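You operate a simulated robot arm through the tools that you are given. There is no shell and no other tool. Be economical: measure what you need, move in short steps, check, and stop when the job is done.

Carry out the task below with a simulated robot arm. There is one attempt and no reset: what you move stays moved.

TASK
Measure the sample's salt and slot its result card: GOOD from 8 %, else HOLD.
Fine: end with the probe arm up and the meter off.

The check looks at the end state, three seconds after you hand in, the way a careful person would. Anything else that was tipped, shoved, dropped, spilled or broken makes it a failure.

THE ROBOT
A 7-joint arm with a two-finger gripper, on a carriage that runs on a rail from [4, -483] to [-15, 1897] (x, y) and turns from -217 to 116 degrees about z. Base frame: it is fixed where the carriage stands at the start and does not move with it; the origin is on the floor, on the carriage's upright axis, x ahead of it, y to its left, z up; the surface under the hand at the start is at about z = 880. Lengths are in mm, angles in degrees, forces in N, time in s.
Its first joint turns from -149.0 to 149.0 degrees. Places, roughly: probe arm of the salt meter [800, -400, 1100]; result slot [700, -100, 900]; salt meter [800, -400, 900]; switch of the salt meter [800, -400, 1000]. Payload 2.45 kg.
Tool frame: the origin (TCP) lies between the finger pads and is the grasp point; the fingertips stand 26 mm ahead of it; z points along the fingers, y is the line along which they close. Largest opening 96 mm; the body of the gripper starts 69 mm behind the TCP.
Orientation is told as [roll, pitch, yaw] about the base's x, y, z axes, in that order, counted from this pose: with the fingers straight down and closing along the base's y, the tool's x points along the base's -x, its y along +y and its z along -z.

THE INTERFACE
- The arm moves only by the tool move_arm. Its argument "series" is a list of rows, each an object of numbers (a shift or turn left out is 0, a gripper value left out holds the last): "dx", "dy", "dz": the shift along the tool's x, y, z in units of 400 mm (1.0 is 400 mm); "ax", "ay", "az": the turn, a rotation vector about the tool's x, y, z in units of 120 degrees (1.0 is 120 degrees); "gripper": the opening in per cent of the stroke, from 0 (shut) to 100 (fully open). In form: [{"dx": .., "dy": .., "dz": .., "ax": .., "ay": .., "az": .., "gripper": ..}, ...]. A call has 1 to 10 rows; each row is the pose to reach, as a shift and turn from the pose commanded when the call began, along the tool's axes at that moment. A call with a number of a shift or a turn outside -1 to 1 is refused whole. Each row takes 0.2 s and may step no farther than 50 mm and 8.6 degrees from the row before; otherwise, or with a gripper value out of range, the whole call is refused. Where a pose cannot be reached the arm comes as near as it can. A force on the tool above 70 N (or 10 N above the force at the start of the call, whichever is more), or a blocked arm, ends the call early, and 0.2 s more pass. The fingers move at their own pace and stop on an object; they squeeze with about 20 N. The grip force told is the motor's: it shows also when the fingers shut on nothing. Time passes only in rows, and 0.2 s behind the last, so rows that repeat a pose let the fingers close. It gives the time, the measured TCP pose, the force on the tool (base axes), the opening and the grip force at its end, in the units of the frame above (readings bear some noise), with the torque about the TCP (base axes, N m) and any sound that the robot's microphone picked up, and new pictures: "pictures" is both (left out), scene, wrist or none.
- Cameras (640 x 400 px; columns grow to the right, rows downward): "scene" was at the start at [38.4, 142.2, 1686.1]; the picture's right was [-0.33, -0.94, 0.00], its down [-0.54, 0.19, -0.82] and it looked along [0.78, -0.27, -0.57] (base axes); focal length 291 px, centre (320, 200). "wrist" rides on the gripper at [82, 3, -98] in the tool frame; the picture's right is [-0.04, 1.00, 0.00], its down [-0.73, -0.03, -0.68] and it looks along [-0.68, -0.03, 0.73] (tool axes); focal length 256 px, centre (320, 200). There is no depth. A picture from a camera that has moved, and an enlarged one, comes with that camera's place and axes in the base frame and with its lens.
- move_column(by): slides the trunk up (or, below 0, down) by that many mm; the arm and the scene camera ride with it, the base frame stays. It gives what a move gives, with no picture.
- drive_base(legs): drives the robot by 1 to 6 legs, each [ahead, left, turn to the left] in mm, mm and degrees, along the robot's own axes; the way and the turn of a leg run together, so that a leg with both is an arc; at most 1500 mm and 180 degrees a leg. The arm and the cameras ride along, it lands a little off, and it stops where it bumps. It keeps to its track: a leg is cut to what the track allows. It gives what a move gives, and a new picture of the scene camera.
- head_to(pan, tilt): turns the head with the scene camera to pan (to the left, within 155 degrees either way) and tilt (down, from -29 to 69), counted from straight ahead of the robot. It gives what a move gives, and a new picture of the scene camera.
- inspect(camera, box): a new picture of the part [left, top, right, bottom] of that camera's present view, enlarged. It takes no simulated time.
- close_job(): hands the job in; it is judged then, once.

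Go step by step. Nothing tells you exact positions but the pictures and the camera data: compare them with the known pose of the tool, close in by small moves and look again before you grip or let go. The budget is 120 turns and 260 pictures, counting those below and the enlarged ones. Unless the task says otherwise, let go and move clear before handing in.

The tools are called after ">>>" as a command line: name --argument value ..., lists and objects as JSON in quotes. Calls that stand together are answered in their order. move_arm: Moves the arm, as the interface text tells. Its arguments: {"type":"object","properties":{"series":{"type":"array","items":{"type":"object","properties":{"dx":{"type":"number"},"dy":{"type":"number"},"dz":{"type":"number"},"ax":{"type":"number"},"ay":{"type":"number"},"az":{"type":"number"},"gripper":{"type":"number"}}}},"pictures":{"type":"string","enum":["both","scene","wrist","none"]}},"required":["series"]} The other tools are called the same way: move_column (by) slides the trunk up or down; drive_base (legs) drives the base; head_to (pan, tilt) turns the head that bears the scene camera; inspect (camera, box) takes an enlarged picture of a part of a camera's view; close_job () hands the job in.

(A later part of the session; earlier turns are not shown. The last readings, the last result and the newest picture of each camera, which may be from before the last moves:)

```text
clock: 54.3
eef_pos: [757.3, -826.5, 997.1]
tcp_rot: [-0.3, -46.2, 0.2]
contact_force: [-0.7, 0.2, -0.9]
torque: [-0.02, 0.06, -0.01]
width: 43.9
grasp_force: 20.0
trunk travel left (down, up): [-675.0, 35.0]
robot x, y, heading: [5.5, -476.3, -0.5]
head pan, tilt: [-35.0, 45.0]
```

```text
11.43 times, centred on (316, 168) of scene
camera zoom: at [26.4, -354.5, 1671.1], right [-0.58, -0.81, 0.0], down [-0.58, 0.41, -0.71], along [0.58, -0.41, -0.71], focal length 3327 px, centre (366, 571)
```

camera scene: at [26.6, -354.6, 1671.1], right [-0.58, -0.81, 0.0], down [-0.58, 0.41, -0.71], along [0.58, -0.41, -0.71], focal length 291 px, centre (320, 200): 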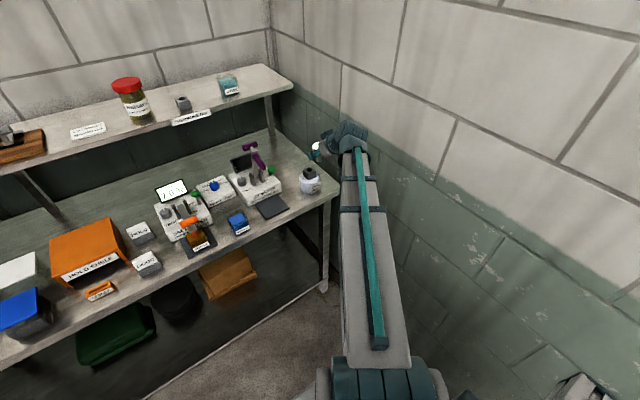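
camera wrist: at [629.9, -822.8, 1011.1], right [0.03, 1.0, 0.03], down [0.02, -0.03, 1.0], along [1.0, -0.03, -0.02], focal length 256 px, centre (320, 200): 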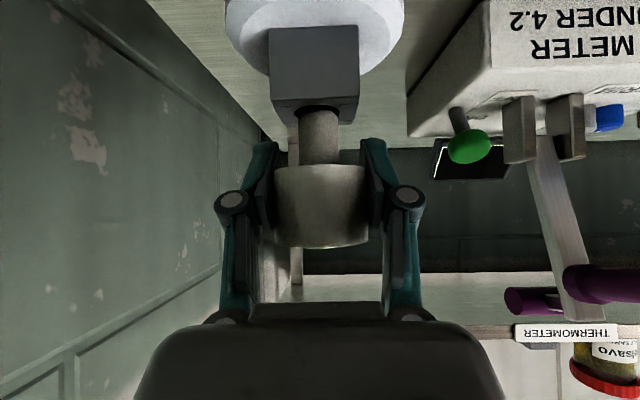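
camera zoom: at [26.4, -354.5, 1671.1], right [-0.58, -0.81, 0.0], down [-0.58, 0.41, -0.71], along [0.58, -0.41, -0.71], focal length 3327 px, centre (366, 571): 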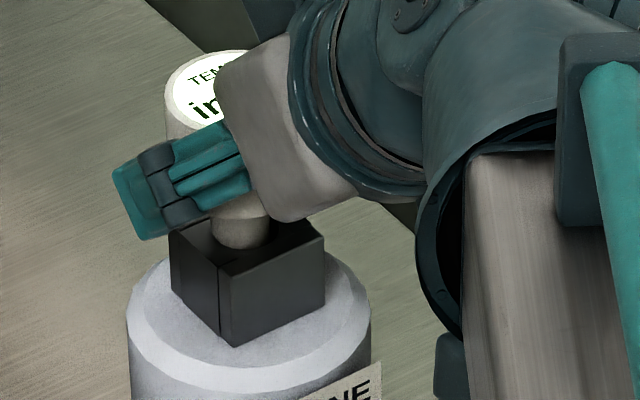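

>>> move_arm --series '[{"dx": 0.0054, "dz": 0.0052}, {"dx": 0.0109, "dz": 0.0104}, {"dx": 0.0163, "dz": 0.0155}, {"dx": 0.0217, "dz": 0.0207}]' --pictures "wrist"

>>> inspect --camera "scene" --box '[296, 150, 336, 185]'

```text
clock: 55.3
eef_pos: [758.3, -825.8, 984.9]
tcp_rot: [-0.2, -46.2, 0.1]
contact_force: [-1.3, 0.0, -0.3]
torque: [-0.05, 0.01, -0.01]
width: 43.8
grasp_force: 20.1
trunk travel left (down, up): [-675.0, 35.0]
robot x, y, heading: [2.5, -478.0, -0.4]
head pan, tilt: [-35.0, 45.0]
camera wrist: at [629.6, -822.1, 994.0], right [0.03, 1.0, 0.03], down [0.02, -0.03, 1.0], along [1.0, -0.03, -0.02], focal length 256 px, centre (320, 200)
```

wrist: 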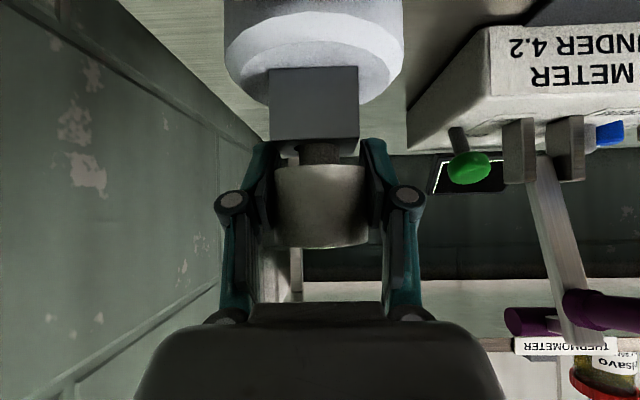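

```text
11.43 times, centred on (316, 168) of scene
camera zoom: at [26.3, -354.5, 1671.1], right [-0.58, -0.81, 0.0], down [-0.58, 0.41, -0.71], along [0.58, -0.41, -0.71], focal length 3327 px, centre (366, 571)
```

zoom: 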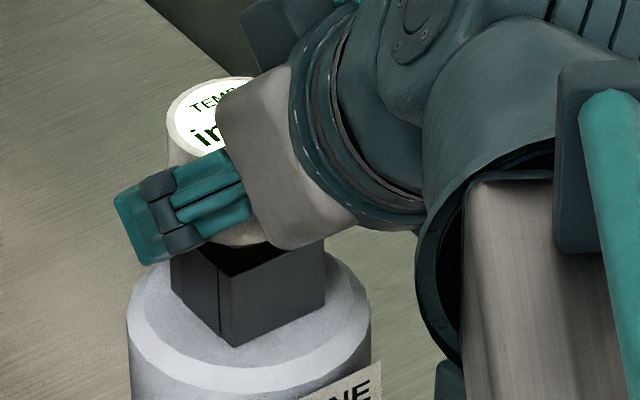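

>>> move_arm --series '[{"dx": 0.0054, "dz": 0.0052}, {"dx": 0.0109, "dz": 0.0104}, {"dx": 0.0154, "dz": 0.0147}]' --pictures "wrist"

>>> inspect --camera "scene" --box '[296, 150, 336, 185]'

```text
clock: 56.1
eef_pos: [757.3, -826.2, 975.7]
tcp_rot: [-0.4, -46.4, 0.0]
contact_force: [-0.8, -0.1, -0.7]
torque: [0.01, 0.01, 0.04]
width: 44.1
grasp_force: 20.0
trunk travel left (down, up): [-675.0, 35.0]
robot x, y, heading: [4.4, -476.4, -0.5]
head pan, tilt: [-35.0, 45.0]
camera wrist: at [629.4, -822.0, 984.0], right [0.03, 1.0, 0.03], down [0.02, -0.03, 1.0], along [1.0, -0.03, -0.02], focal length 256 px, centre (320, 200)
```

wrist: 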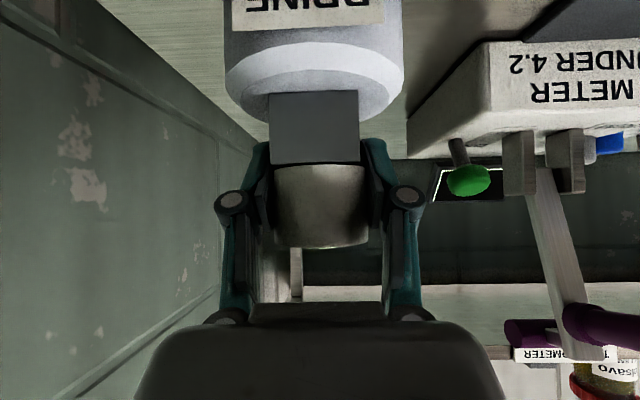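

```text
11.43 times, centred on (316, 168) of scene
camera zoom: at [26.5, -354.5, 1671.0], right [-0.58, -0.81, 0.0], down [-0.58, 0.41, -0.71], along [0.58, -0.41, -0.71], focal length 3327 px, centre (366, 571)
```

zoom: 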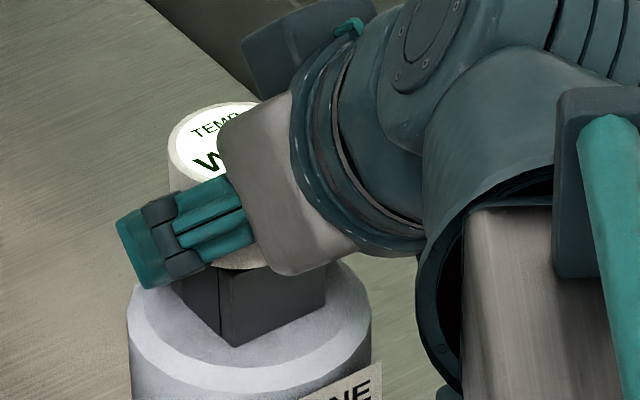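

It shows "w…" (wait), so it's in the brine. I'll seat it, open, and back off along the fingers to read it.

>>> move_arm --series '[{"dx": 0.0036, "dz": 0.0035}, {"dx": 0.0036, "dz": 0.0035, "gripper": 65}, {"dx": 0.0036, "dz": 0.0035}, {"dx": 0.0036, "dz": -0.07}, {"dx": 0.0036, "dz": -0.16}, {"dx": 0.0036, "dz": -0.25}, {"dx": 0.0036, "dz": -0.25}, {"dx": 0.0036, "dz": -0.25}, {"dx": 0.0036, "dz": -0.25}, {"dx": 0.0036, "dz": -0.25}]' --pictures "wrist"

>>> inspect --camera "scene" --box '[296, 150, 336, 185]'

```text
clock: 58.3
eef_pos: [684.0, -826.6, 1047.7]
tcp_rot: [-0.2, -46.2, 0.1]
contact_force: [-0.8, -0.2, 0.5]
torque: [-0.01, 0.0, 0.01]
width: 62.4
grasp_force: 0.2
trunk travel left (down, up): [-675.0, 35.0]
robot x, y, heading: [6.6, -476.9, -0.5]
head pan, tilt: [-35.0, 45.0]
camera wrist: at [555.6, -822.5, 1055.7], right [0.03, 1.0, 0.03], down [0.02, -0.03, 1.0], along [1.0, -0.03, -0.02], focal length 256 px, centre (320, 200)
```

wrist: 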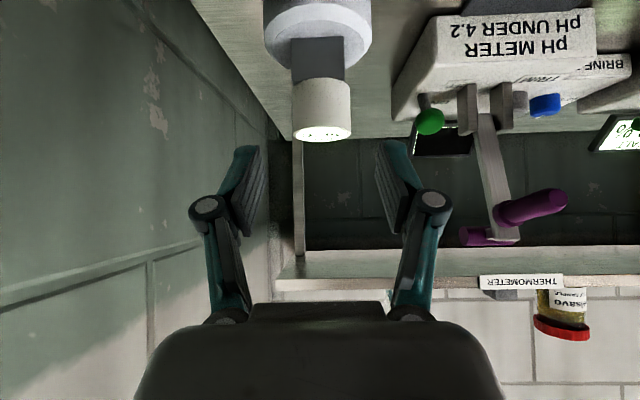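

```text
11.43 times, centred on (316, 168) of scene
camera zoom: at [26.6, -354.5, 1671.1], right [-0.58, -0.81, 0.0], down [-0.58, 0.41, -0.71], along [0.58, -0.41, -0.71], focal length 3327 px, centre (366, 571)
```

zoom: 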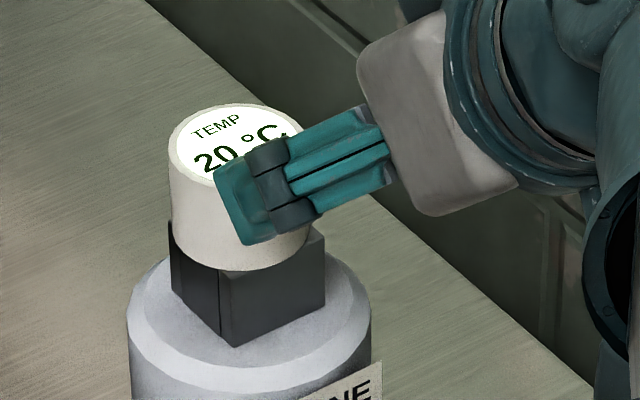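

The brine is 20 °C, which matches the dial, so 7.0 % (under 8) stands: HOLD. I'll put the thermometer back in its holder: go back in, regrip and lift slowly.

>>> move_arm --series '[{"dz": 0.09}, {"dz": 0.18}, {"dz": 0.2535}, {"dz": 0.2535, "gripper": 0}, {"dz": 0.2535}, {"dz": 0.2535}]' --pictures "wrist"

```text
clock: 59.7
eef_pos: [755.2, -825.9, 971.4]
tcp_rot: [-0.3, -46.4, 0.0]
contact_force: [-0.1, 0.2, 0.5]
torque: [0.03, 0.02, -0.01]
width: 43.5
grasp_force: 19.5
trunk travel left (down, up): [-675.0, 35.0]
robot x, y, heading: [3.0, -478.2, -0.4]
head pan, tilt: [-35.0, 45.0]
camera wrist: at [627.2, -822.9, 980.9], right [0.03, 1.0, 0.03], down [0.02, -0.03, 1.0], along [1.0, -0.03, -0.02], focal length 256 px, centre (320, 200)
```

wrist: 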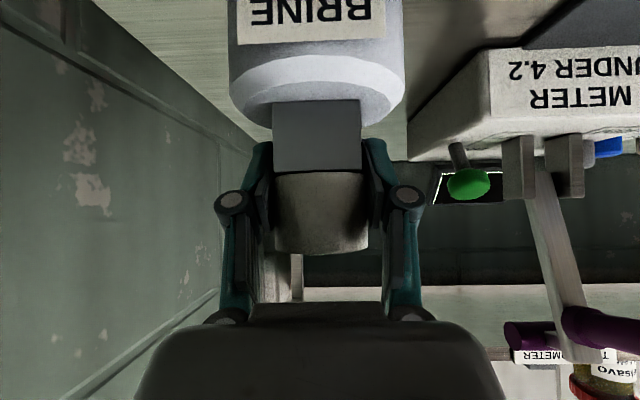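

>>> move_arm --series '[{"dx": -0.0036, "dz": -0.00345}, {"dx": -0.009, "dz": -0.0086}, {"dx": -0.0163, "dz": -0.0155}, {"dx": -0.0235, "dz": -0.0224}, {"dx": -0.0308, "dz": -0.0293}, {"dx": -0.04, "dz": -0.038}, {"dx": -0.058, "dz": -0.055}, {"dx": -0.085, "dz": -0.081}, {"dx": -0.13, "dz": -0.124}, {"dx": -0.19, "dz": -0.181}]' --pictures "wrist"

```text
clock: 61.9
eef_pos: [759.5, -825.3, 1077.3]
tcp_rot: [-0.3, -46.2, 0.1]
contact_force: [0.6, 0.2, -1.6]
torque: [0.02, -0.02, 0.0]
width: 43.9
grasp_force: 20.0
trunk travel left (down, up): [-675.0, 35.0]
robot x, y, heading: [5.4, -479.4, -0.6]
head pan, tilt: [-35.0, 45.0]
camera wrist: at [630.7, -822.2, 1086.7], right [0.03, 1.0, 0.03], down [0.02, -0.03, 1.0], along [1.0, -0.03, -0.02], focal length 256 px, centre (320, 200)
```

wrist: 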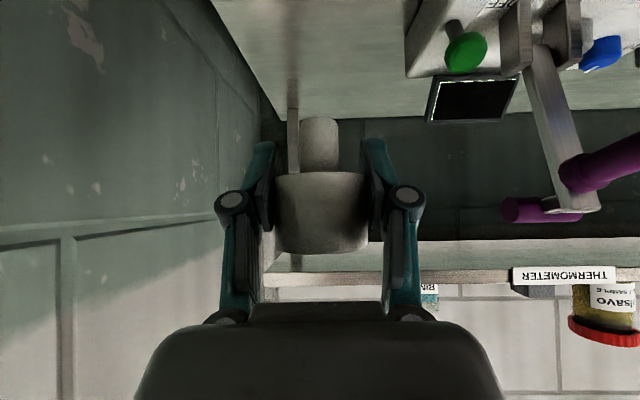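

>>> move_arm --series '[{"dx": -0.085, "dz": -0.081}, {"dx": -0.171, "dz": -0.163}, {"dx": -0.256, "dz": -0.244}, {"dx": -0.342, "dz": -0.326}, {"dx": -0.43, "dz": -0.41}]' --pictures "none"

>>> move_arm --series '[{"dy": 0.11}, {"dy": 0.22}, {"dy": 0.33}, {"dy": 0.44}, {"dy": 0.55}, {"dy": 0.66}, {"dy": 0.773}]' --pictures "none"

>>> move_arm --series '[{"dx": -0.07, "dz": 0.074}, {"dx": -0.14, "dz": 0.147}, {"dx": -0.21, "dz": 0.221}, {"dx": -0.28, "dz": 0.295}, {"dx": -0.345, "dz": 0.362}]' --pictures "wrist"

```text
clock: 63.1
eef_pos: [758.0, -824.1, 1318.4]
tcp_rot: [-0.2, -46.3, 0.1]
contact_force: [0.3, 0.2, -0.4]
torque: [0.01, 0.03, -0.01]
width: 43.7
grasp_force: 20.0
trunk travel left (down, up): [-675.0, 35.0]
robot x, y, heading: [1.3, -479.7, -0.4]
head pan, tilt: [-35.0, 45.0]
```

```text
clock: 64.7
eef_pos: [760.3, -516.6, 1316.1]
tcp_rot: [-0.2, -46.4, 0.0]
contact_force: [-0.3, 0.4, -0.9]
torque: [0.01, 0.0, -0.03]
width: 43.7
grasp_force: 19.8
trunk travel left (down, up): [-675.0, 35.0]
robot x, y, heading: [2.3, -479.5, -0.3]
head pan, tilt: [-35.0, 45.0]
```

```text
clock: 65.9
eef_pos: [961.3, -515.7, 1312.3]
tcp_rot: [-0.3, -46.2, 0.1]
contact_force: [0.1, 0.0, -0.8]
torque: [0.01, 0.02, 0.03]
width: 43.8
grasp_force: 20.2
trunk travel left (down, up): [-675.0, 35.0]
robot x, y, heading: [5.7, -480.8, -0.7]
head pan, tilt: [-35.0, 45.0]
camera wrist: at [832.1, -511.8, 1321.9], right [0.03, 1.0, 0.02], down [0.02, -0.03, 1.0], along [1.0, -0.03, -0.02], focal length 256 px, centre (320, 200)
```

wrist: 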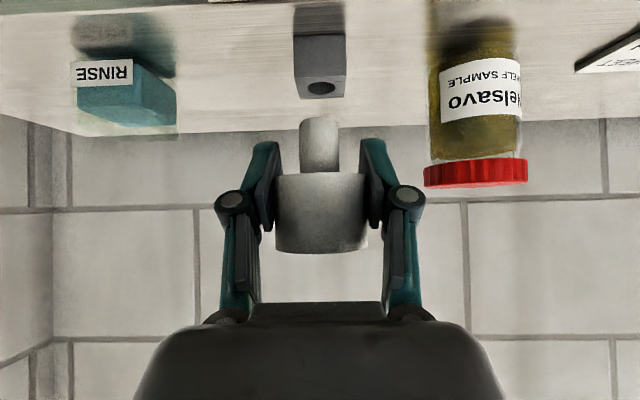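

>>> move_arm --series '[{"dx": -0.063, "dz": 0.066, "dy": 0.003}, {"dx": -0.126, "dz": 0.132, "dy": 0.003}, {"dx": -0.085, "dz": 0.17, "dy": 0.003}]' --pictures "wrist"

>>> inspect --camera "scene" --box '[150, 60, 230, 130]'

```text
clock: 66.7
eef_pos: [1030.7, -516.2, 1291.9]
tcp_rot: [-0.4, -46.3, 0.0]
contact_force: [0.3, 0.5, -1.2]
torque: [0.0, 0.01, -0.02]
width: 44.1
grasp_force: 19.7
trunk travel left (down, up): [-675.0, 35.0]
robot x, y, heading: [5.1, -478.7, -0.4]
head pan, tilt: [-35.0, 45.0]
camera wrist: at [902.4, -512.2, 1301.7], right [0.03, 1.0, 0.03], down [0.02, -0.03, 1.0], along [1.0, -0.03, -0.02], focal length 256 px, centre (320, 200)
```

wrist: 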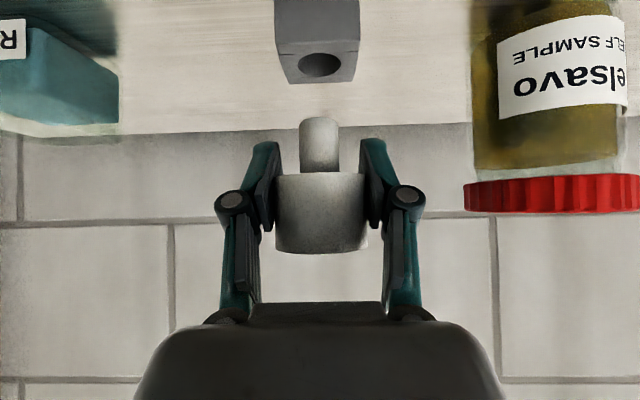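

```text
5.71 times, centred on (190, 95) of scene
camera zoom: at [26.4, -354.5, 1671.1], right [-0.58, -0.81, 0.0], down [-0.58, 0.41, -0.71], along [0.58, -0.41, -0.71], focal length 1663 px, centre (1063, 800)
```

zoom: 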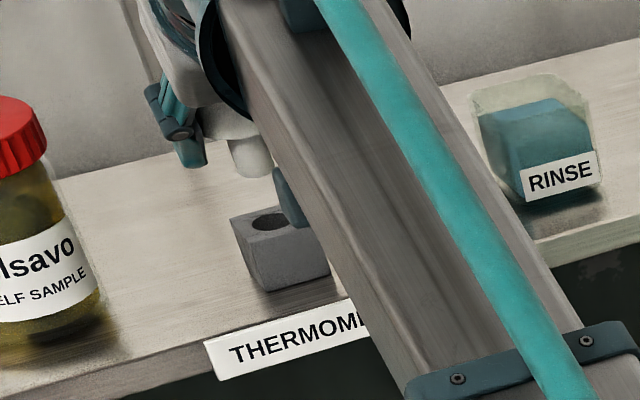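

>>> move_arm --series '[{"dx": -0.005, "dz": 0.0054, "dy": 0.0025}, {"dx": 0.02, "dz": 0.03, "dy": 0.0025}, {"dx": 0.042, "dz": 0.0505, "dy": 0.0025}]' --pictures "wrist"

>>> inspect --camera "scene" --box '[165, 75, 205, 110]'

>>> inspect --camera "wrist" --box '[260, 30, 380, 260]'

```text
clock: 67.5
eef_pos: [1033.9, -512.4, 1266.5]
tcp_rot: [-0.3, -46.3, 0.1]
contact_force: [0.3, -0.5, -1.0]
torque: [0.0, -0.01, 0.01]
width: 43.9
grasp_force: 19.9
trunk travel left (down, up): [-675.0, 35.0]
robot x, y, heading: [4.5, -475.5, -0.2]
head pan, tilt: [-35.0, 45.0]
camera wrist: at [905.4, -509.7, 1275.0], right [0.03, 1.0, 0.03], down [0.02, -0.03, 1.0], along [1.0, -0.03, -0.02], focal length 256 px, centre (320, 200)
```

wrist: 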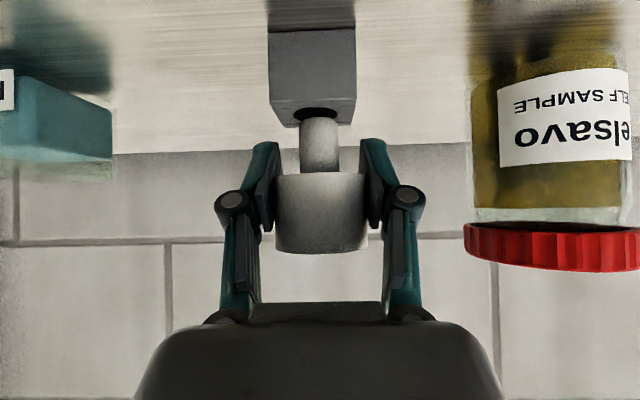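

```text
11.43 times, centred on (185, 92) of scene
camera zoom: at [26.5, -354.5, 1671.1], right [-0.58, -0.81, 0.0], down [-0.58, 0.41, -0.71], along [0.58, -0.41, -0.71], focal length 3327 px, centre (1863, 1429)
```

zoom: 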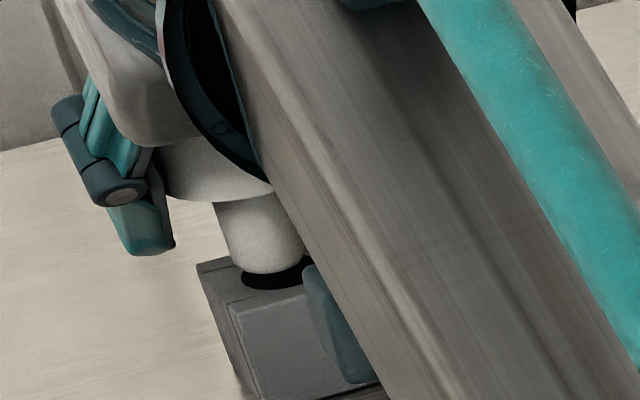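

```text
1.74 times, centred on (320, 145) of wrist
camera zoom: at [905.4, -509.7, 1275.0], right [0.03, 1.0, 0.03], down [0.02, -0.03, 1.0], along [1.0, -0.03, -0.02], focal length 445 px, centre (320, 296)
```

zoom: 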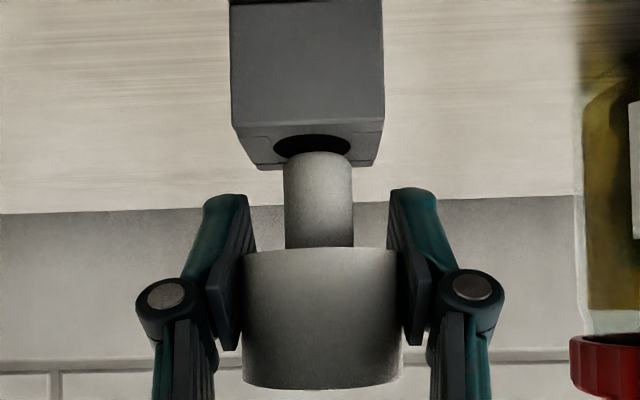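

>>> move_arm --series '[{"dy": -0.0045}, {"dy": -0.0045, "dx": 0.0054, "dz": 0.0052}, {"dy": -0.0045, "dx": 0.0109, "dz": 0.0104}, {"dy": -0.0045, "dx": 0.0163, "dz": 0.0155}]' --pictures "wrist"

>>> inspect --camera "scene" --box '[165, 75, 205, 110]'

```text
clock: 68.5
eef_pos: [1033.9, -515.1, 1257.3]
tcp_rot: [-0.3, -46.4, 0.1]
contact_force: [-1.8, 0.1, 0.4]
torque: [-0.01, 0.04, 0.0]
width: 43.8
grasp_force: 20.6
trunk travel left (down, up): [-675.0, 35.0]
robot x, y, heading: [3.8, -483.2, -0.3]
head pan, tilt: [-35.0, 45.0]
camera wrist: at [905.6, -512.0, 1266.0], right [0.03, 1.0, 0.03], down [0.02, -0.03, 1.0], along [1.0, -0.03, -0.02], focal length 256 px, centre (320, 200)
```

wrist: 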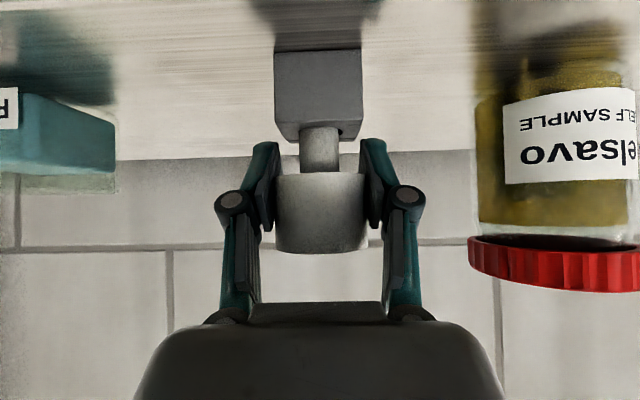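

```text
11.43 times, centred on (185, 92) of scene
camera zoom: at [26.2, -354.5, 1671.1], right [-0.58, -0.81, 0.0], down [-0.58, 0.41, -0.71], along [0.58, -0.41, -0.71], focal length 3327 px, centre (1863, 1429)
```

zoom: 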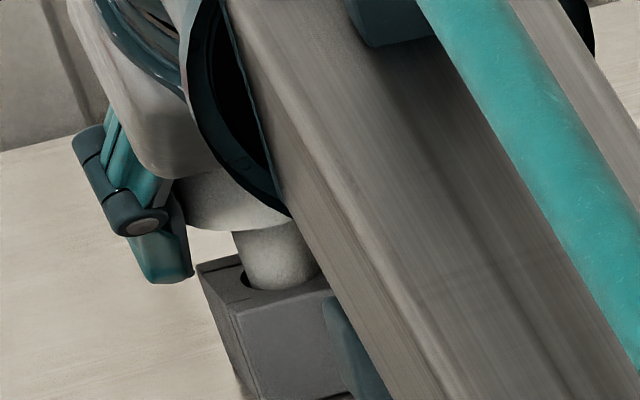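

Stem is entering its holder. Lowering the rest.

>>> move_arm --series '[{"dx": 0.0072, "dz": 0.0069}, {"dx": 0.0145, "dz": 0.0138}, {"dx": 0.0217, "dz": 0.0207}, {"dx": 0.029, "dz": 0.0276}, {"dx": 0.0344, "dz": 0.0328}]' --pictures "wrist"

```text
clock: 69.7
eef_pos: [1033.7, -514.3, 1239.9]
tcp_rot: [-0.2, -46.4, 0.2]
contact_force: [-3.7, -0.5, -0.1]
torque: [-0.01, 0.03, -0.02]
width: 43.8
grasp_force: 19.8
trunk travel left (down, up): [-675.0, 35.0]
robot x, y, heading: [2.9, -480.1, -0.3]
head pan, tilt: [-35.0, 45.0]
camera wrist: at [905.7, -512.1, 1248.4], right [0.03, 1.0, 0.03], down [0.01, -0.03, 1.0], along [1.0, -0.03, -0.02], focal length 256 px, centre (320, 200)
```

wrist: 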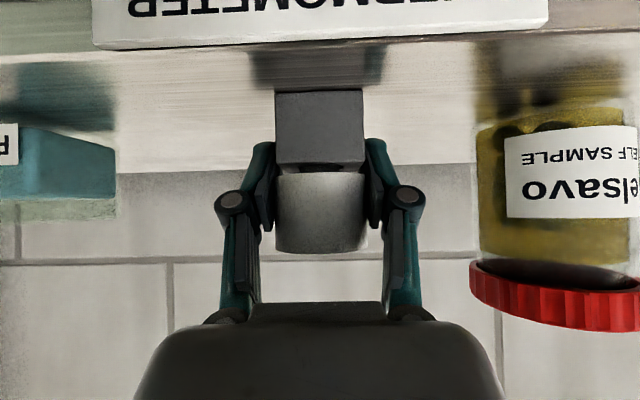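

>>> move_arm --series '[{"dx": 0.0036, "dz": 0.0035}, {"dx": 0.0072, "dz": 0.0069}, {"dx": 0.0072, "dz": 0.0069, "gripper": 65}, {"dx": 0.0072, "dz": 0.0069}, {"dx": 0.0072, "dz": -0.06}, {"dx": 0.0072, "dz": -0.15}, {"dx": 0.0072, "dz": -0.25}]' --pictures "wrist"

```text
clock: 71.3
eef_pos: [957.7, -515.3, 1306.5]
tcp_rot: [-0.3, -46.3, 0.0]
contact_force: [-0.3, 0.2, -0.4]
torque: [0.02, 0.02, 0.03]
width: 62.7
grasp_force: 0.0
trunk travel left (down, up): [-675.0, 35.0]
robot x, y, heading: [5.5, -479.0, -0.8]
head pan, tilt: [-35.0, 45.0]
camera wrist: at [830.2, -511.5, 1315.8], right [0.03, 1.0, 0.03], down [0.02, -0.03, 1.0], along [1.0, -0.03, -0.02], focal length 256 px, centre (320, 200)
```

wrist: 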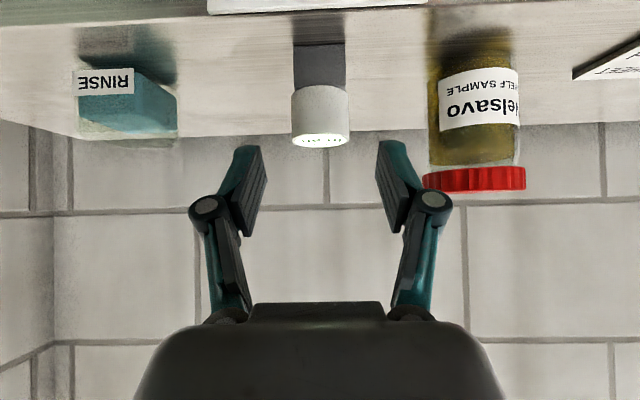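

The thermometer is back in place. Retracting and straightening the tool, then turning it for the probe bar.

>>> move_arm --series '[{"dx": 0.078, "dz": -0.052}, {"dx": 0.157, "dz": -0.104}, {"dx": 0.236, "dz": -0.156}, {"dx": 0.314, "dz": -0.208}, {"dx": 0.393, "dz": -0.26}, {"dx": 0.471, "dz": -0.312}, {"dx": 0.55, "dz": -0.364}]' --pictures "none"

>>> move_arm --series '[{"ay": 0.07}, {"ay": 0.14}, {"ay": 0.21}, {"ay": 0.28}, {"ay": 0.35}, {"ay": 0.386}]' --pictures "none"

>>> move_arm --series '[{"az": -0.07}, {"az": -0.14}, {"az": -0.21}, {"az": -0.28}, {"az": -0.35}, {"az": -0.42}, {"az": -0.49}, {"az": -0.56}, {"az": -0.63}, {"az": -0.7, "gripper": 47}]' --pictures "none"

>>> move_arm --series '[{"az": -0.05}]' --pictures "both"

```text
clock: 72.9
eef_pos: [702.3, -510.5, 1246.9]
tcp_rot: [-0.2, -46.3, 0.1]
contact_force: [-0.2, -0.1, -0.3]
torque: [0.01, 0.0, 0.02]
width: 62.5
grasp_force: 0.0
trunk travel left (down, up): [-675.0, 35.0]
robot x, y, heading: [4.6, -478.4, -0.5]
head pan, tilt: [-35.0, 45.0]
```

```text
clock: 74.3
eef_pos: [702.7, -514.8, 1246.4]
tcp_rot: [-0.2, 0.1, -0.2]
contact_force: [-0.8, 0.1, -0.5]
torque: [0.01, 0.02, 0.02]
width: 62.4
grasp_force: 0.2
trunk travel left (down, up): [-675.0, 35.0]
robot x, y, heading: [2.8, -480.6, -0.3]
head pan, tilt: [-35.0, 45.0]
```

```text
clock: 76.5
eef_pos: [703.1, -514.0, 1247.3]
tcp_rot: [0.0, 0.2, 84.0]
contact_force: [0.7, -0.3, -1.3]
torque: [0.01, -0.01, 0.0]
width: 45.0
grasp_force: 0.1
trunk travel left (down, up): [-675.0, 35.0]
robot x, y, heading: [4.8, -481.7, -0.5]
head pan, tilt: [-35.0, 45.0]
```

```text
clock: 76.9
eef_pos: [703.1, -513.8, 1247.6]
tcp_rot: [0.1, 0.2, 89.9]
contact_force: [0.4, -0.3, 0.1]
torque: [-0.01, 0.02, -0.02]
width: 45.3
grasp_force: 0.1
trunk travel left (down, up): [-675.0, 35.0]
robot x, y, heading: [2.9, -481.4, -0.5]
head pan, tilt: [-35.0, 45.0]
camera scene: at [26.5, -354.5, 1671.1], right [-0.58, -0.81, 0.0], down [-0.58, 0.41, -0.71], along [0.58, -0.41, -0.71], focal length 291 px, centre (320, 200)
camera wrist: at [699.1, -595.6, 1345.9], right [-1.0, 0.04, 0.0], down [0.03, 0.74, 0.68], along [0.03, 0.68, -0.74], focal length 256 px, centre (320, 200)
```

scene: 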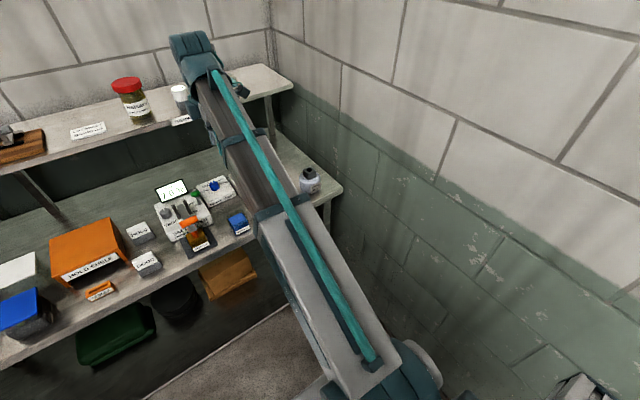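
wrist: 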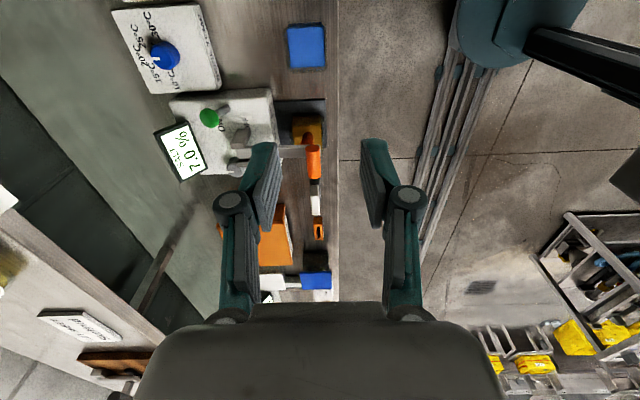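

>>> move_arm --series '[{"dx": -0.1, "dy": -0.03}, {"dx": -0.2, "dy": -0.03}, {"dx": -0.3, "dy": -0.03}, {"dx": -0.38, "dy": -0.03}, {"dx": -0.38, "dy": -0.03, "dz": 0.12}, {"dx": -0.38, "dy": -0.03, "dz": 0.24}, {"dx": -0.38, "dy": -0.03, "dz": 0.36}, {"dx": -0.38, "dy": -0.03, "dz": 0.46}]' --pictures "wrist"

>>> inspect --camera "wrist" --box '[220, 40, 420, 240]'

>>> inspect --camera "scene" --box '[150, 170, 240, 260]'

```text
clock: 78.7
eef_pos: [714.0, -365.4, 1060.5]
tcp_rot: [0.0, 0.2, 89.9]
contact_force: [0.1, -0.3, -0.8]
torque: [0.01, 0.03, 0.01]
width: 45.0
grasp_force: 0.1
trunk travel left (down, up): [-675.0, 35.0]
robot x, y, heading: [5.5, -477.4, -0.4]
head pan, tilt: [-35.0, 45.0]
camera wrist: at [710.4, -445.5, 1157.8], right [-1.0, 0.04, 0.0], down [0.03, 0.74, 0.68], along [0.03, 0.68, -0.74], focal length 256 px, centre (320, 200)
```

wrist: 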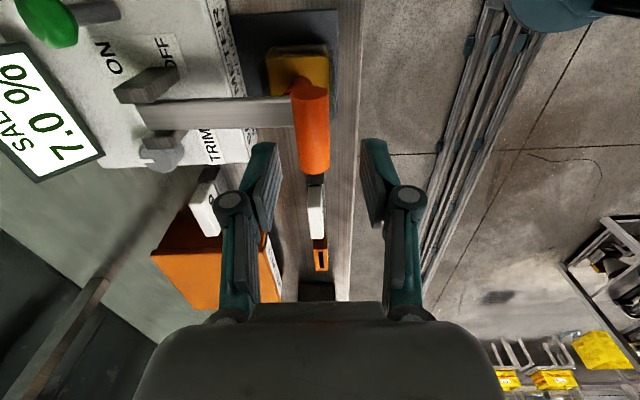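

```text
2.00 times, centred on (320, 140) of wrist
camera zoom: at [710.4, -445.5, 1157.8], right [-1.0, 0.04, 0.0], down [0.03, 0.74, 0.68], along [0.03, 0.68, -0.74], focal length 512 px, centre (320, 320)
```

zoom: 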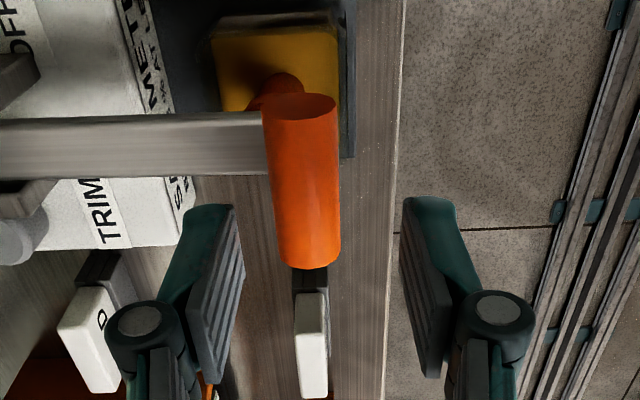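

```text
4.44 times, centred on (195, 215) of scene
camera zoom: at [26.7, -354.5, 1671.1], right [-0.58, -0.81, 0.0], down [-0.58, 0.41, -0.71], along [0.58, -0.41, -0.71], focal length 1294 px, centre (876, 133)
```

zoom: 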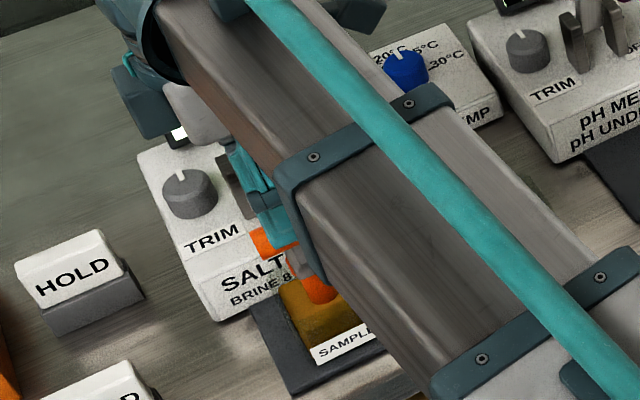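

>>> move_arm --series '[{"dy": -0.011, "dx": -0.01}, {"dy": -0.011, "dx": -0.01, "dz": 0.06}, {"dy": -0.011, "dx": -0.01, "dz": 0.115}, {"dy": -0.011, "dx": -0.01, "dz": 0.115, "gripper": 0}, {"dy": -0.011, "dx": -0.01, "dz": 0.115}]' --pictures "wrist"

```text
clock: 79.9
eef_pos: [719.5, -360.1, 1014.3]
tcp_rot: [0.0, 0.2, 89.9]
contact_force: [-3.8, -0.4, -0.3]
torque: [0.1, 0.1, 0.45]
width: 20.5
grasp_force: 45.1
trunk travel left (down, up): [-675.0, 35.0]
robot x, y, heading: [2.0, -480.0, -0.6]
head pan, tilt: [-35.0, 45.0]
camera wrist: at [715.5, -441.1, 1112.9], right [-1.0, 0.04, 0.0], down [0.03, 0.74, 0.68], along [0.03, 0.68, -0.74], focal length 256 px, centre (320, 200)
```

wrist: 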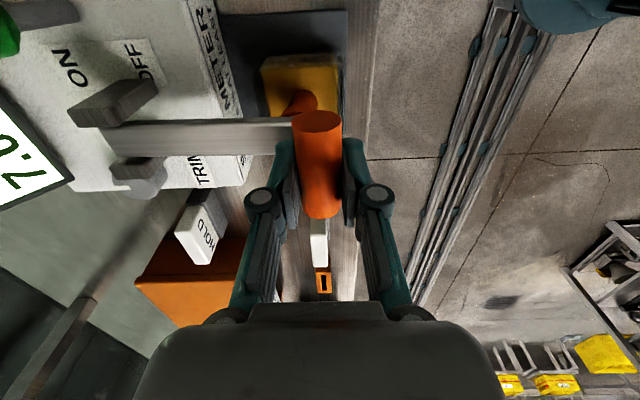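

The bar is gripped. Lifting along its arc up to about 48°.

>>> move_arm --series '[{"dy": -0.009, "dz": -0.0235}, {"dy": -0.0218, "dz": -0.05}, {"dy": -0.0365, "dz": -0.075}, {"dy": -0.0535, "dz": -0.099}, {"dy": -0.0725, "dz": -0.121}, {"dy": -0.093, "dz": -0.1415}]' --pictures "both"

```text
clock: 81.3
eef_pos: [753.9, -360.4, 1074.1]
tcp_rot: [0.1, 0.3, 89.9]
contact_force: [-19.6, 3.0, 7.6]
torque: [-0.15, 1.36, 0.05]
width: 25.1
grasp_force: 45.4
trunk travel left (down, up): [-675.0, 35.0]
robot x, y, heading: [5.1, -479.9, -0.5]
head pan, tilt: [-35.0, 45.0]
camera scene: at [23.2, -354.1, 1671.2], right [-0.58, -0.81, 0.0], down [-0.57, 0.41, -0.71], along [0.58, -0.41, -0.71], focal length 291 px, centre (320, 200)
camera wrist: at [750.4, -440.9, 1173.1], right [-1.0, 0.04, 0.0], down [0.03, 0.74, 0.68], along [0.03, 0.68, -0.74], focal length 256 px, centre (320, 200)
```

scene: 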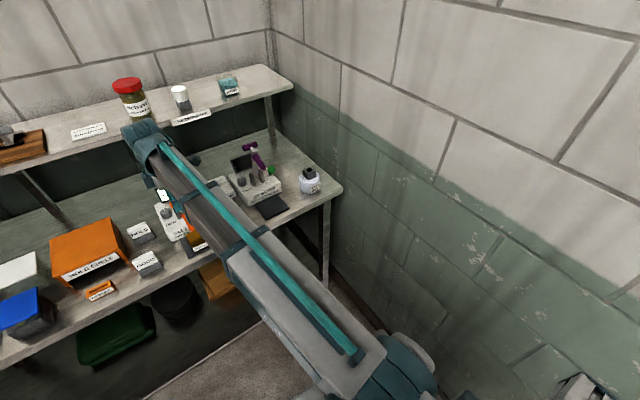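
wrist: 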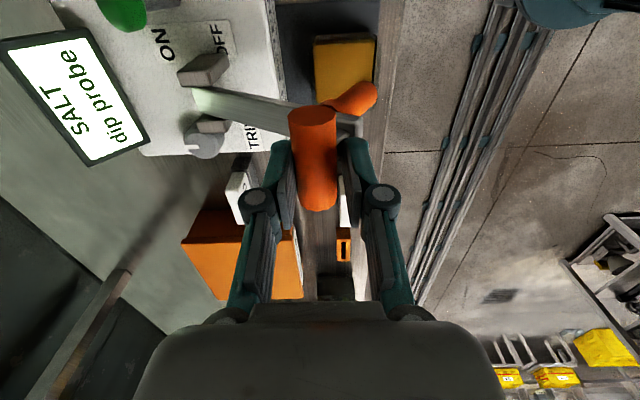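

The stub now presses on the front finger, as expected. I'll open to a loose cage, keeping the front finger behind it as a pusher, and carry on up the arc.

>>> move_arm --series '[{"dy": -0.0475, "dz": -0.005, "gripper": 67}, {"dy": -0.06, "dz": -0.015}, {"dy": -0.0825, "dz": -0.035}, {"dy": -0.1075, "dz": -0.0575}]' --pictures "wrist"

```text
clock: 82.3
eef_pos: [799.8, -361.6, 1097.3]
tcp_rot: [0.0, 0.3, 89.9]
contact_force: [0.0, 1.0, 0.1]
torque: [-0.02, 0.0, 0.01]
width: 64.3
grasp_force: 0.0
trunk travel left (down, up): [-675.0, 35.0]
robot x, y, heading: [6.2, -479.2, -0.9]
head pan, tilt: [-35.0, 45.0]
camera wrist: at [795.0, -441.6, 1195.2], right [-1.0, 0.04, 0.0], down [0.03, 0.74, 0.68], along [0.03, 0.68, -0.74], focal length 256 px, centre (320, 200)
```

wrist: 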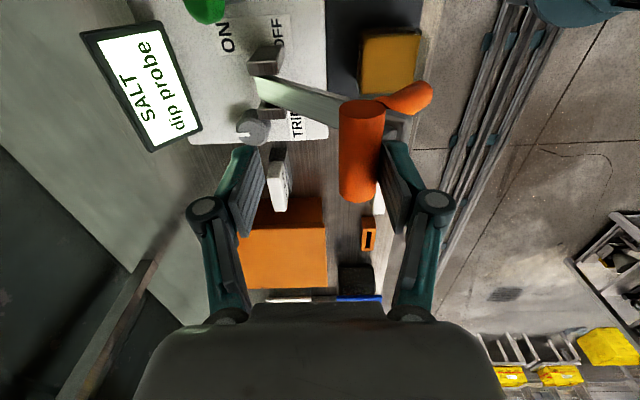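

>>> move_arm --series '[{"dy": -0.0275, "dz": -0.0175}, {"dy": -0.0575, "dz": -0.0325}, {"dy": -0.08, "dz": -0.042}]' --pictures "both"

>>> inspect --camera "wrist" --box '[220, 40, 460, 260]'

```text
clock: 83.1
eef_pos: [830.0, -360.5, 1112.9]
tcp_rot: [0.0, 0.2, 89.8]
contact_force: [0.0, 1.6, 0.3]
torque: [0.0, 0.0, 0.01]
width: 65.7
grasp_force: 0.6
trunk travel left (down, up): [-675.0, 35.0]
robot x, y, heading: [5.0, -473.4, -0.4]
head pan, tilt: [-35.0, 45.0]
camera scene: at [26.3, -354.4, 1671.1], right [-0.58, -0.81, 0.0], down [-0.58, 0.41, -0.71], along [0.58, -0.41, -0.71], focal length 291 px, centre (320, 200)
camera wrist: at [826.8, -441.2, 1210.6], right [-1.0, 0.04, 0.0], down [0.03, 0.74, 0.68], along [0.03, 0.68, -0.74], focal length 256 px, centre (320, 200)
```

scene: 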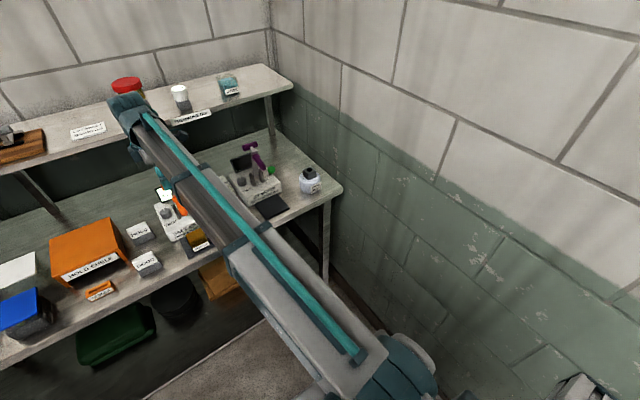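
wrist: 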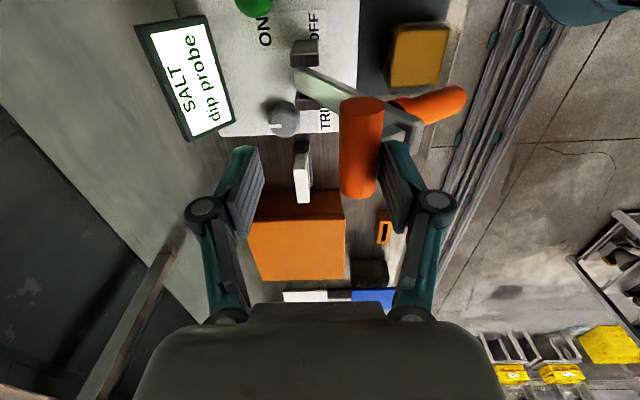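

```text
1.82 times, centred on (340, 150) of wrist
camera zoom: at [826.8, -441.2, 1210.6], right [-1.0, 0.04, 0.0], down [0.03, 0.74, 0.68], along [0.03, 0.68, -0.74], focal length 465 px, centre (284, 291)
```

zoom: 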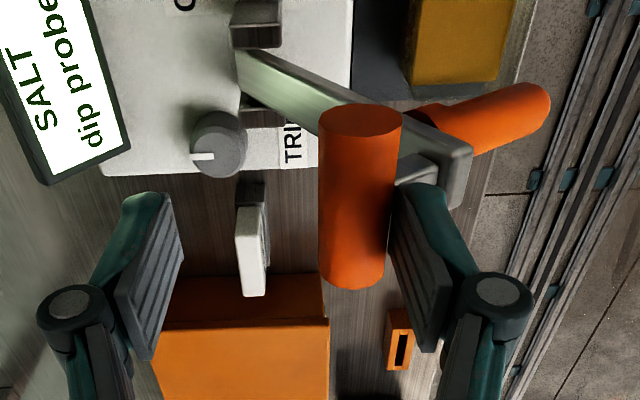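

>>> move_arm --series '[{"dy": -0.03, "dz": -0.007}, {"dy": -0.06, "dz": -0.012}, {"dy": -0.085, "dz": -0.014}]' --pictures "wrist"

```text
clock: 83.9
eef_pos: [865.5, -360.8, 1119.5]
tcp_rot: [0.1, 0.2, 89.9]
contact_force: [-0.1, 1.0, 2.6]
torque: [0.01, 0.08, -0.01]
width: 65.4
grasp_force: 0.5
trunk travel left (down, up): [-675.0, 35.0]
robot x, y, heading: [0.9, -477.5, -0.5]
head pan, tilt: [-35.0, 45.0]
camera wrist: at [860.5, -441.1, 1217.4], right [-1.0, 0.04, 0.0], down [0.03, 0.74, 0.68], along [0.03, 0.68, -0.74], focal length 256 px, centre (320, 200)
```

wrist: 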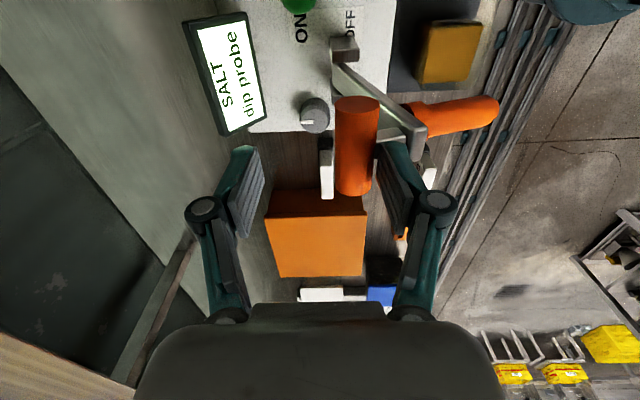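

The bar is back at x ≈ 845, its original place. Lifting straight off and checking it stays.

>>> move_arm --series '[{"dz": -0.04}, {"dz": -0.1}, {"dz": -0.17}, {"dz": -0.17, "dy": 0.1}, {"dz": -0.17, "dy": 0.2}, {"dz": -0.17, "dy": 0.3}]' --pictures "wrist"

>>> inspect --camera "scene" --box '[130, 160, 230, 250]'

```text
clock: 85.3
eef_pos: [742.9, -361.3, 1190.0]
tcp_rot: [0.0, 0.2, 89.9]
contact_force: [-0.7, -0.5, 0.6]
torque: [0.01, -0.02, -0.02]
width: 64.2
grasp_force: 0.1
trunk travel left (down, up): [-675.0, 35.0]
robot x, y, heading: [4.1, -478.4, -0.4]
head pan, tilt: [-35.0, 45.0]
camera wrist: at [739.4, -441.8, 1288.1], right [-1.0, 0.04, 0.0], down [0.03, 0.74, 0.68], along [0.03, 0.68, -0.74], focal length 256 px, centre (320, 200)
```

wrist: 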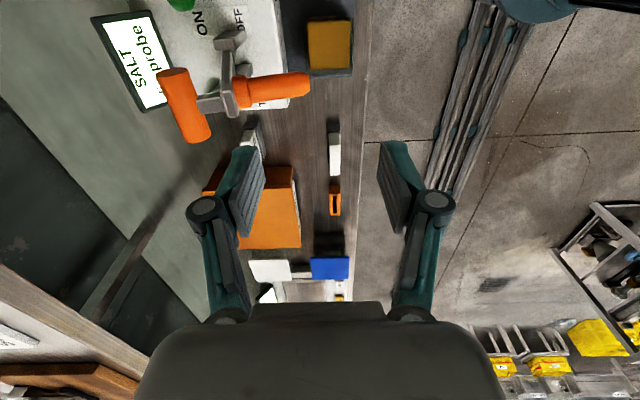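

```text
4.44 times, centred on (180, 205) of scene
camera zoom: at [26.0, -354.6, 1671.1], right [-0.58, -0.81, 0.0], down [-0.58, 0.41, -0.71], along [0.58, -0.41, -0.71], focal length 1294 px, centre (942, 178)
```

zoom: 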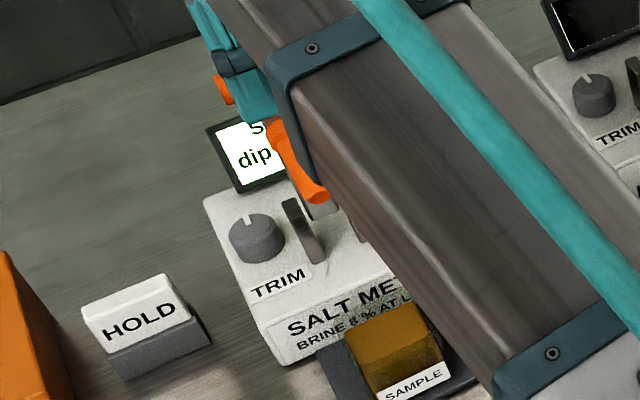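

Probe arm is up and the meter asks to dip again. Next: switch off by straddling the green ball (now near [878, -428, 967]) with the fingers fore and aft, hand leaned away from the crossbar, and pulling it forward.

>>> move_arm --series '[{"dx": 0.1, "gripper": 50}, {"dx": 0.1875, "ay": -0.06}, {"dx": 0.1875, "ay": -0.117}, {"dx": 0.1875, "dy": -0.11, "ay": -0.117}, {"dx": 0.1875, "dy": -0.22, "ay": -0.117}, {"dx": 0.1875, "dy": -0.3375, "ay": -0.117}]' --pictures "none"

>>> move_arm --series '[{"dz": 0.1, "dx": 0.025}, {"dz": 0.2, "dx": 0.05}, {"dz": 0.3, "dx": 0.075}, {"dz": 0.36, "dx": 0.09}]' --pictures "both"

>>> inspect --camera "wrist" --box '[200, 40, 440, 260]'

```text
clock: 86.7
eef_pos: [884.1, -437.6, 1188.8]
tcp_rot: [-0.1, -13.8, 89.9]
contact_force: [0.4, -0.2, 0.4]
torque: [0.02, 0.0, -0.04]
width: 47.9
grasp_force: 0.0
trunk travel left (down, up): [-675.0, 35.0]
robot x, y, heading: [6.7, -481.0, -0.4]
head pan, tilt: [-35.0, 45.0]
```

```text
clock: 87.7
eef_pos: [879.8, -437.4, 1038.8]
tcp_rot: [0.0, -13.7, 89.9]
contact_force: [-0.2, -0.1, 0.0]
torque: [-0.03, 0.01, 0.0]
width: 47.9
grasp_force: 0.1
trunk travel left (down, up): [-675.0, 35.0]
robot x, y, heading: [2.6, -480.6, -0.5]
head pan, tilt: [-35.0, 45.0]
camera scene: at [26.8, -354.5, 1671.1], right [-0.58, -0.81, 0.0], down [-0.58, 0.41, -0.71], along [0.58, -0.41, -0.71], focal length 291 px, centre (320, 200)
camera wrist: at [876.3, -539.9, 1115.0], right [-1.0, 0.04, 0.01], down [0.03, 0.55, 0.83], along [0.03, 0.83, -0.55], focal length 256 px, centre (320, 200)
```

scene: 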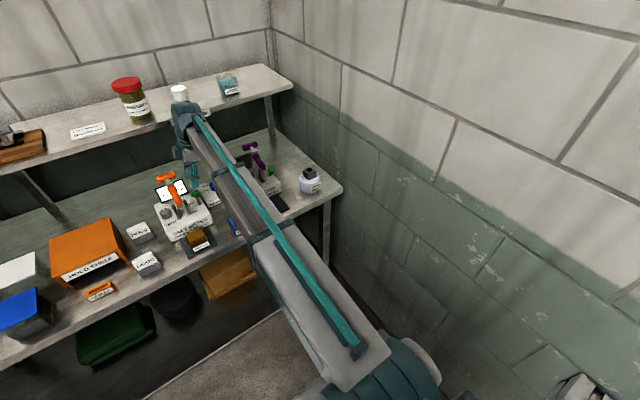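
wrist: 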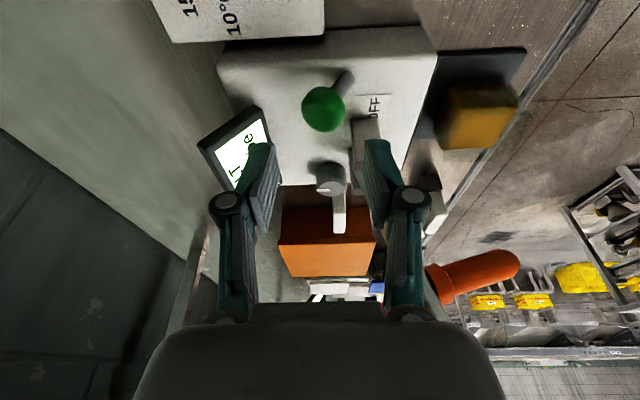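

```text
1.82 times, centred on (320, 150) of wrist
camera zoom: at [876.3, -539.9, 1115.0], right [-1.0, 0.04, 0.01], down [0.03, 0.55, 0.83], along [0.03, 0.83, -0.55], focal length 465 px, centre (320, 291)
```

zoom: 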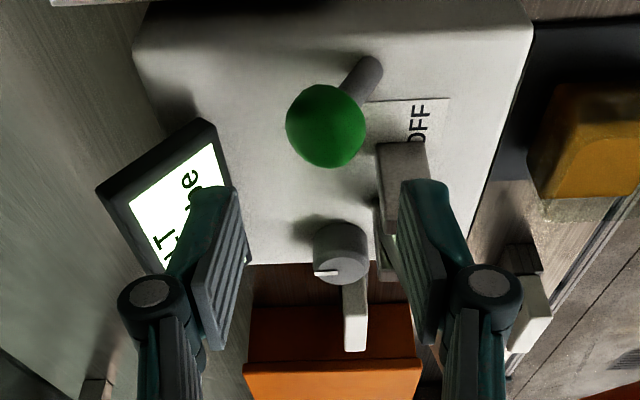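

>>> move_arm --series '[{"dz": 0.07, "dx": 0.017}, {"dz": 0.128, "dx": 0.032}]' --pictures "wrist"

```text
clock: 88.3
eef_pos: [877.5, -436.9, 986.2]
tcp_rot: [0.0, -13.8, 89.8]
contact_force: [0.3, -0.4, 0.0]
torque: [0.05, 0.01, 0.02]
width: 48.0
grasp_force: 0.1
trunk travel left (down, up): [-675.0, 35.0]
robot x, y, heading: [-1.2, -478.3, -0.6]
head pan, tilt: [-35.0, 45.0]
camera wrist: at [873.7, -539.3, 1061.5], right [-1.0, 0.04, 0.01], down [0.03, 0.55, 0.83], along [0.03, 0.83, -0.55], focal length 256 px, centre (320, 200)
```

wrist: 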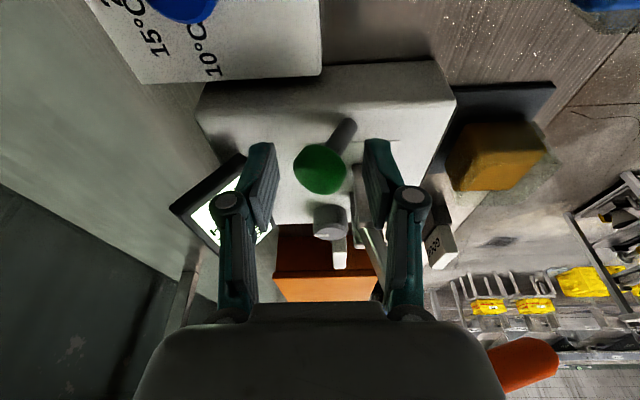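

>>> move_arm --series '[{"dy": 0.03}, {"dy": 0.06}, {"dy": 0.085}, {"dy": 0.105}, {"dy": 0.122}]' --pictures "wrist"

```text
clock: 89.5
eef_pos: [832.0, -433.9, 987.5]
tcp_rot: [0.0, -13.7, 89.9]
contact_force: [0.3, 0.2, 0.3]
torque: [-0.01, -0.02, -0.01]
width: 47.8
grasp_force: 0.0
trunk travel left (down, up): [-675.0, 35.0]
robot x, y, heading: [1.8, -483.0, -0.3]
head pan, tilt: [-35.0, 45.0]
camera wrist: at [827.1, -537.4, 1062.4], right [-1.0, 0.04, 0.01], down [0.03, 0.55, 0.83], along [0.03, 0.83, -0.55], focal length 256 px, centre (320, 200)
```

wrist: 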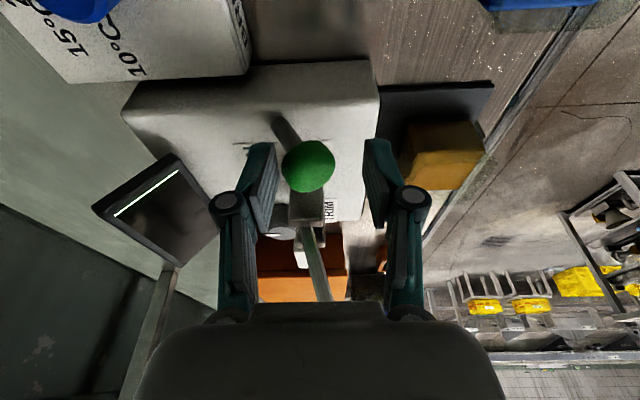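

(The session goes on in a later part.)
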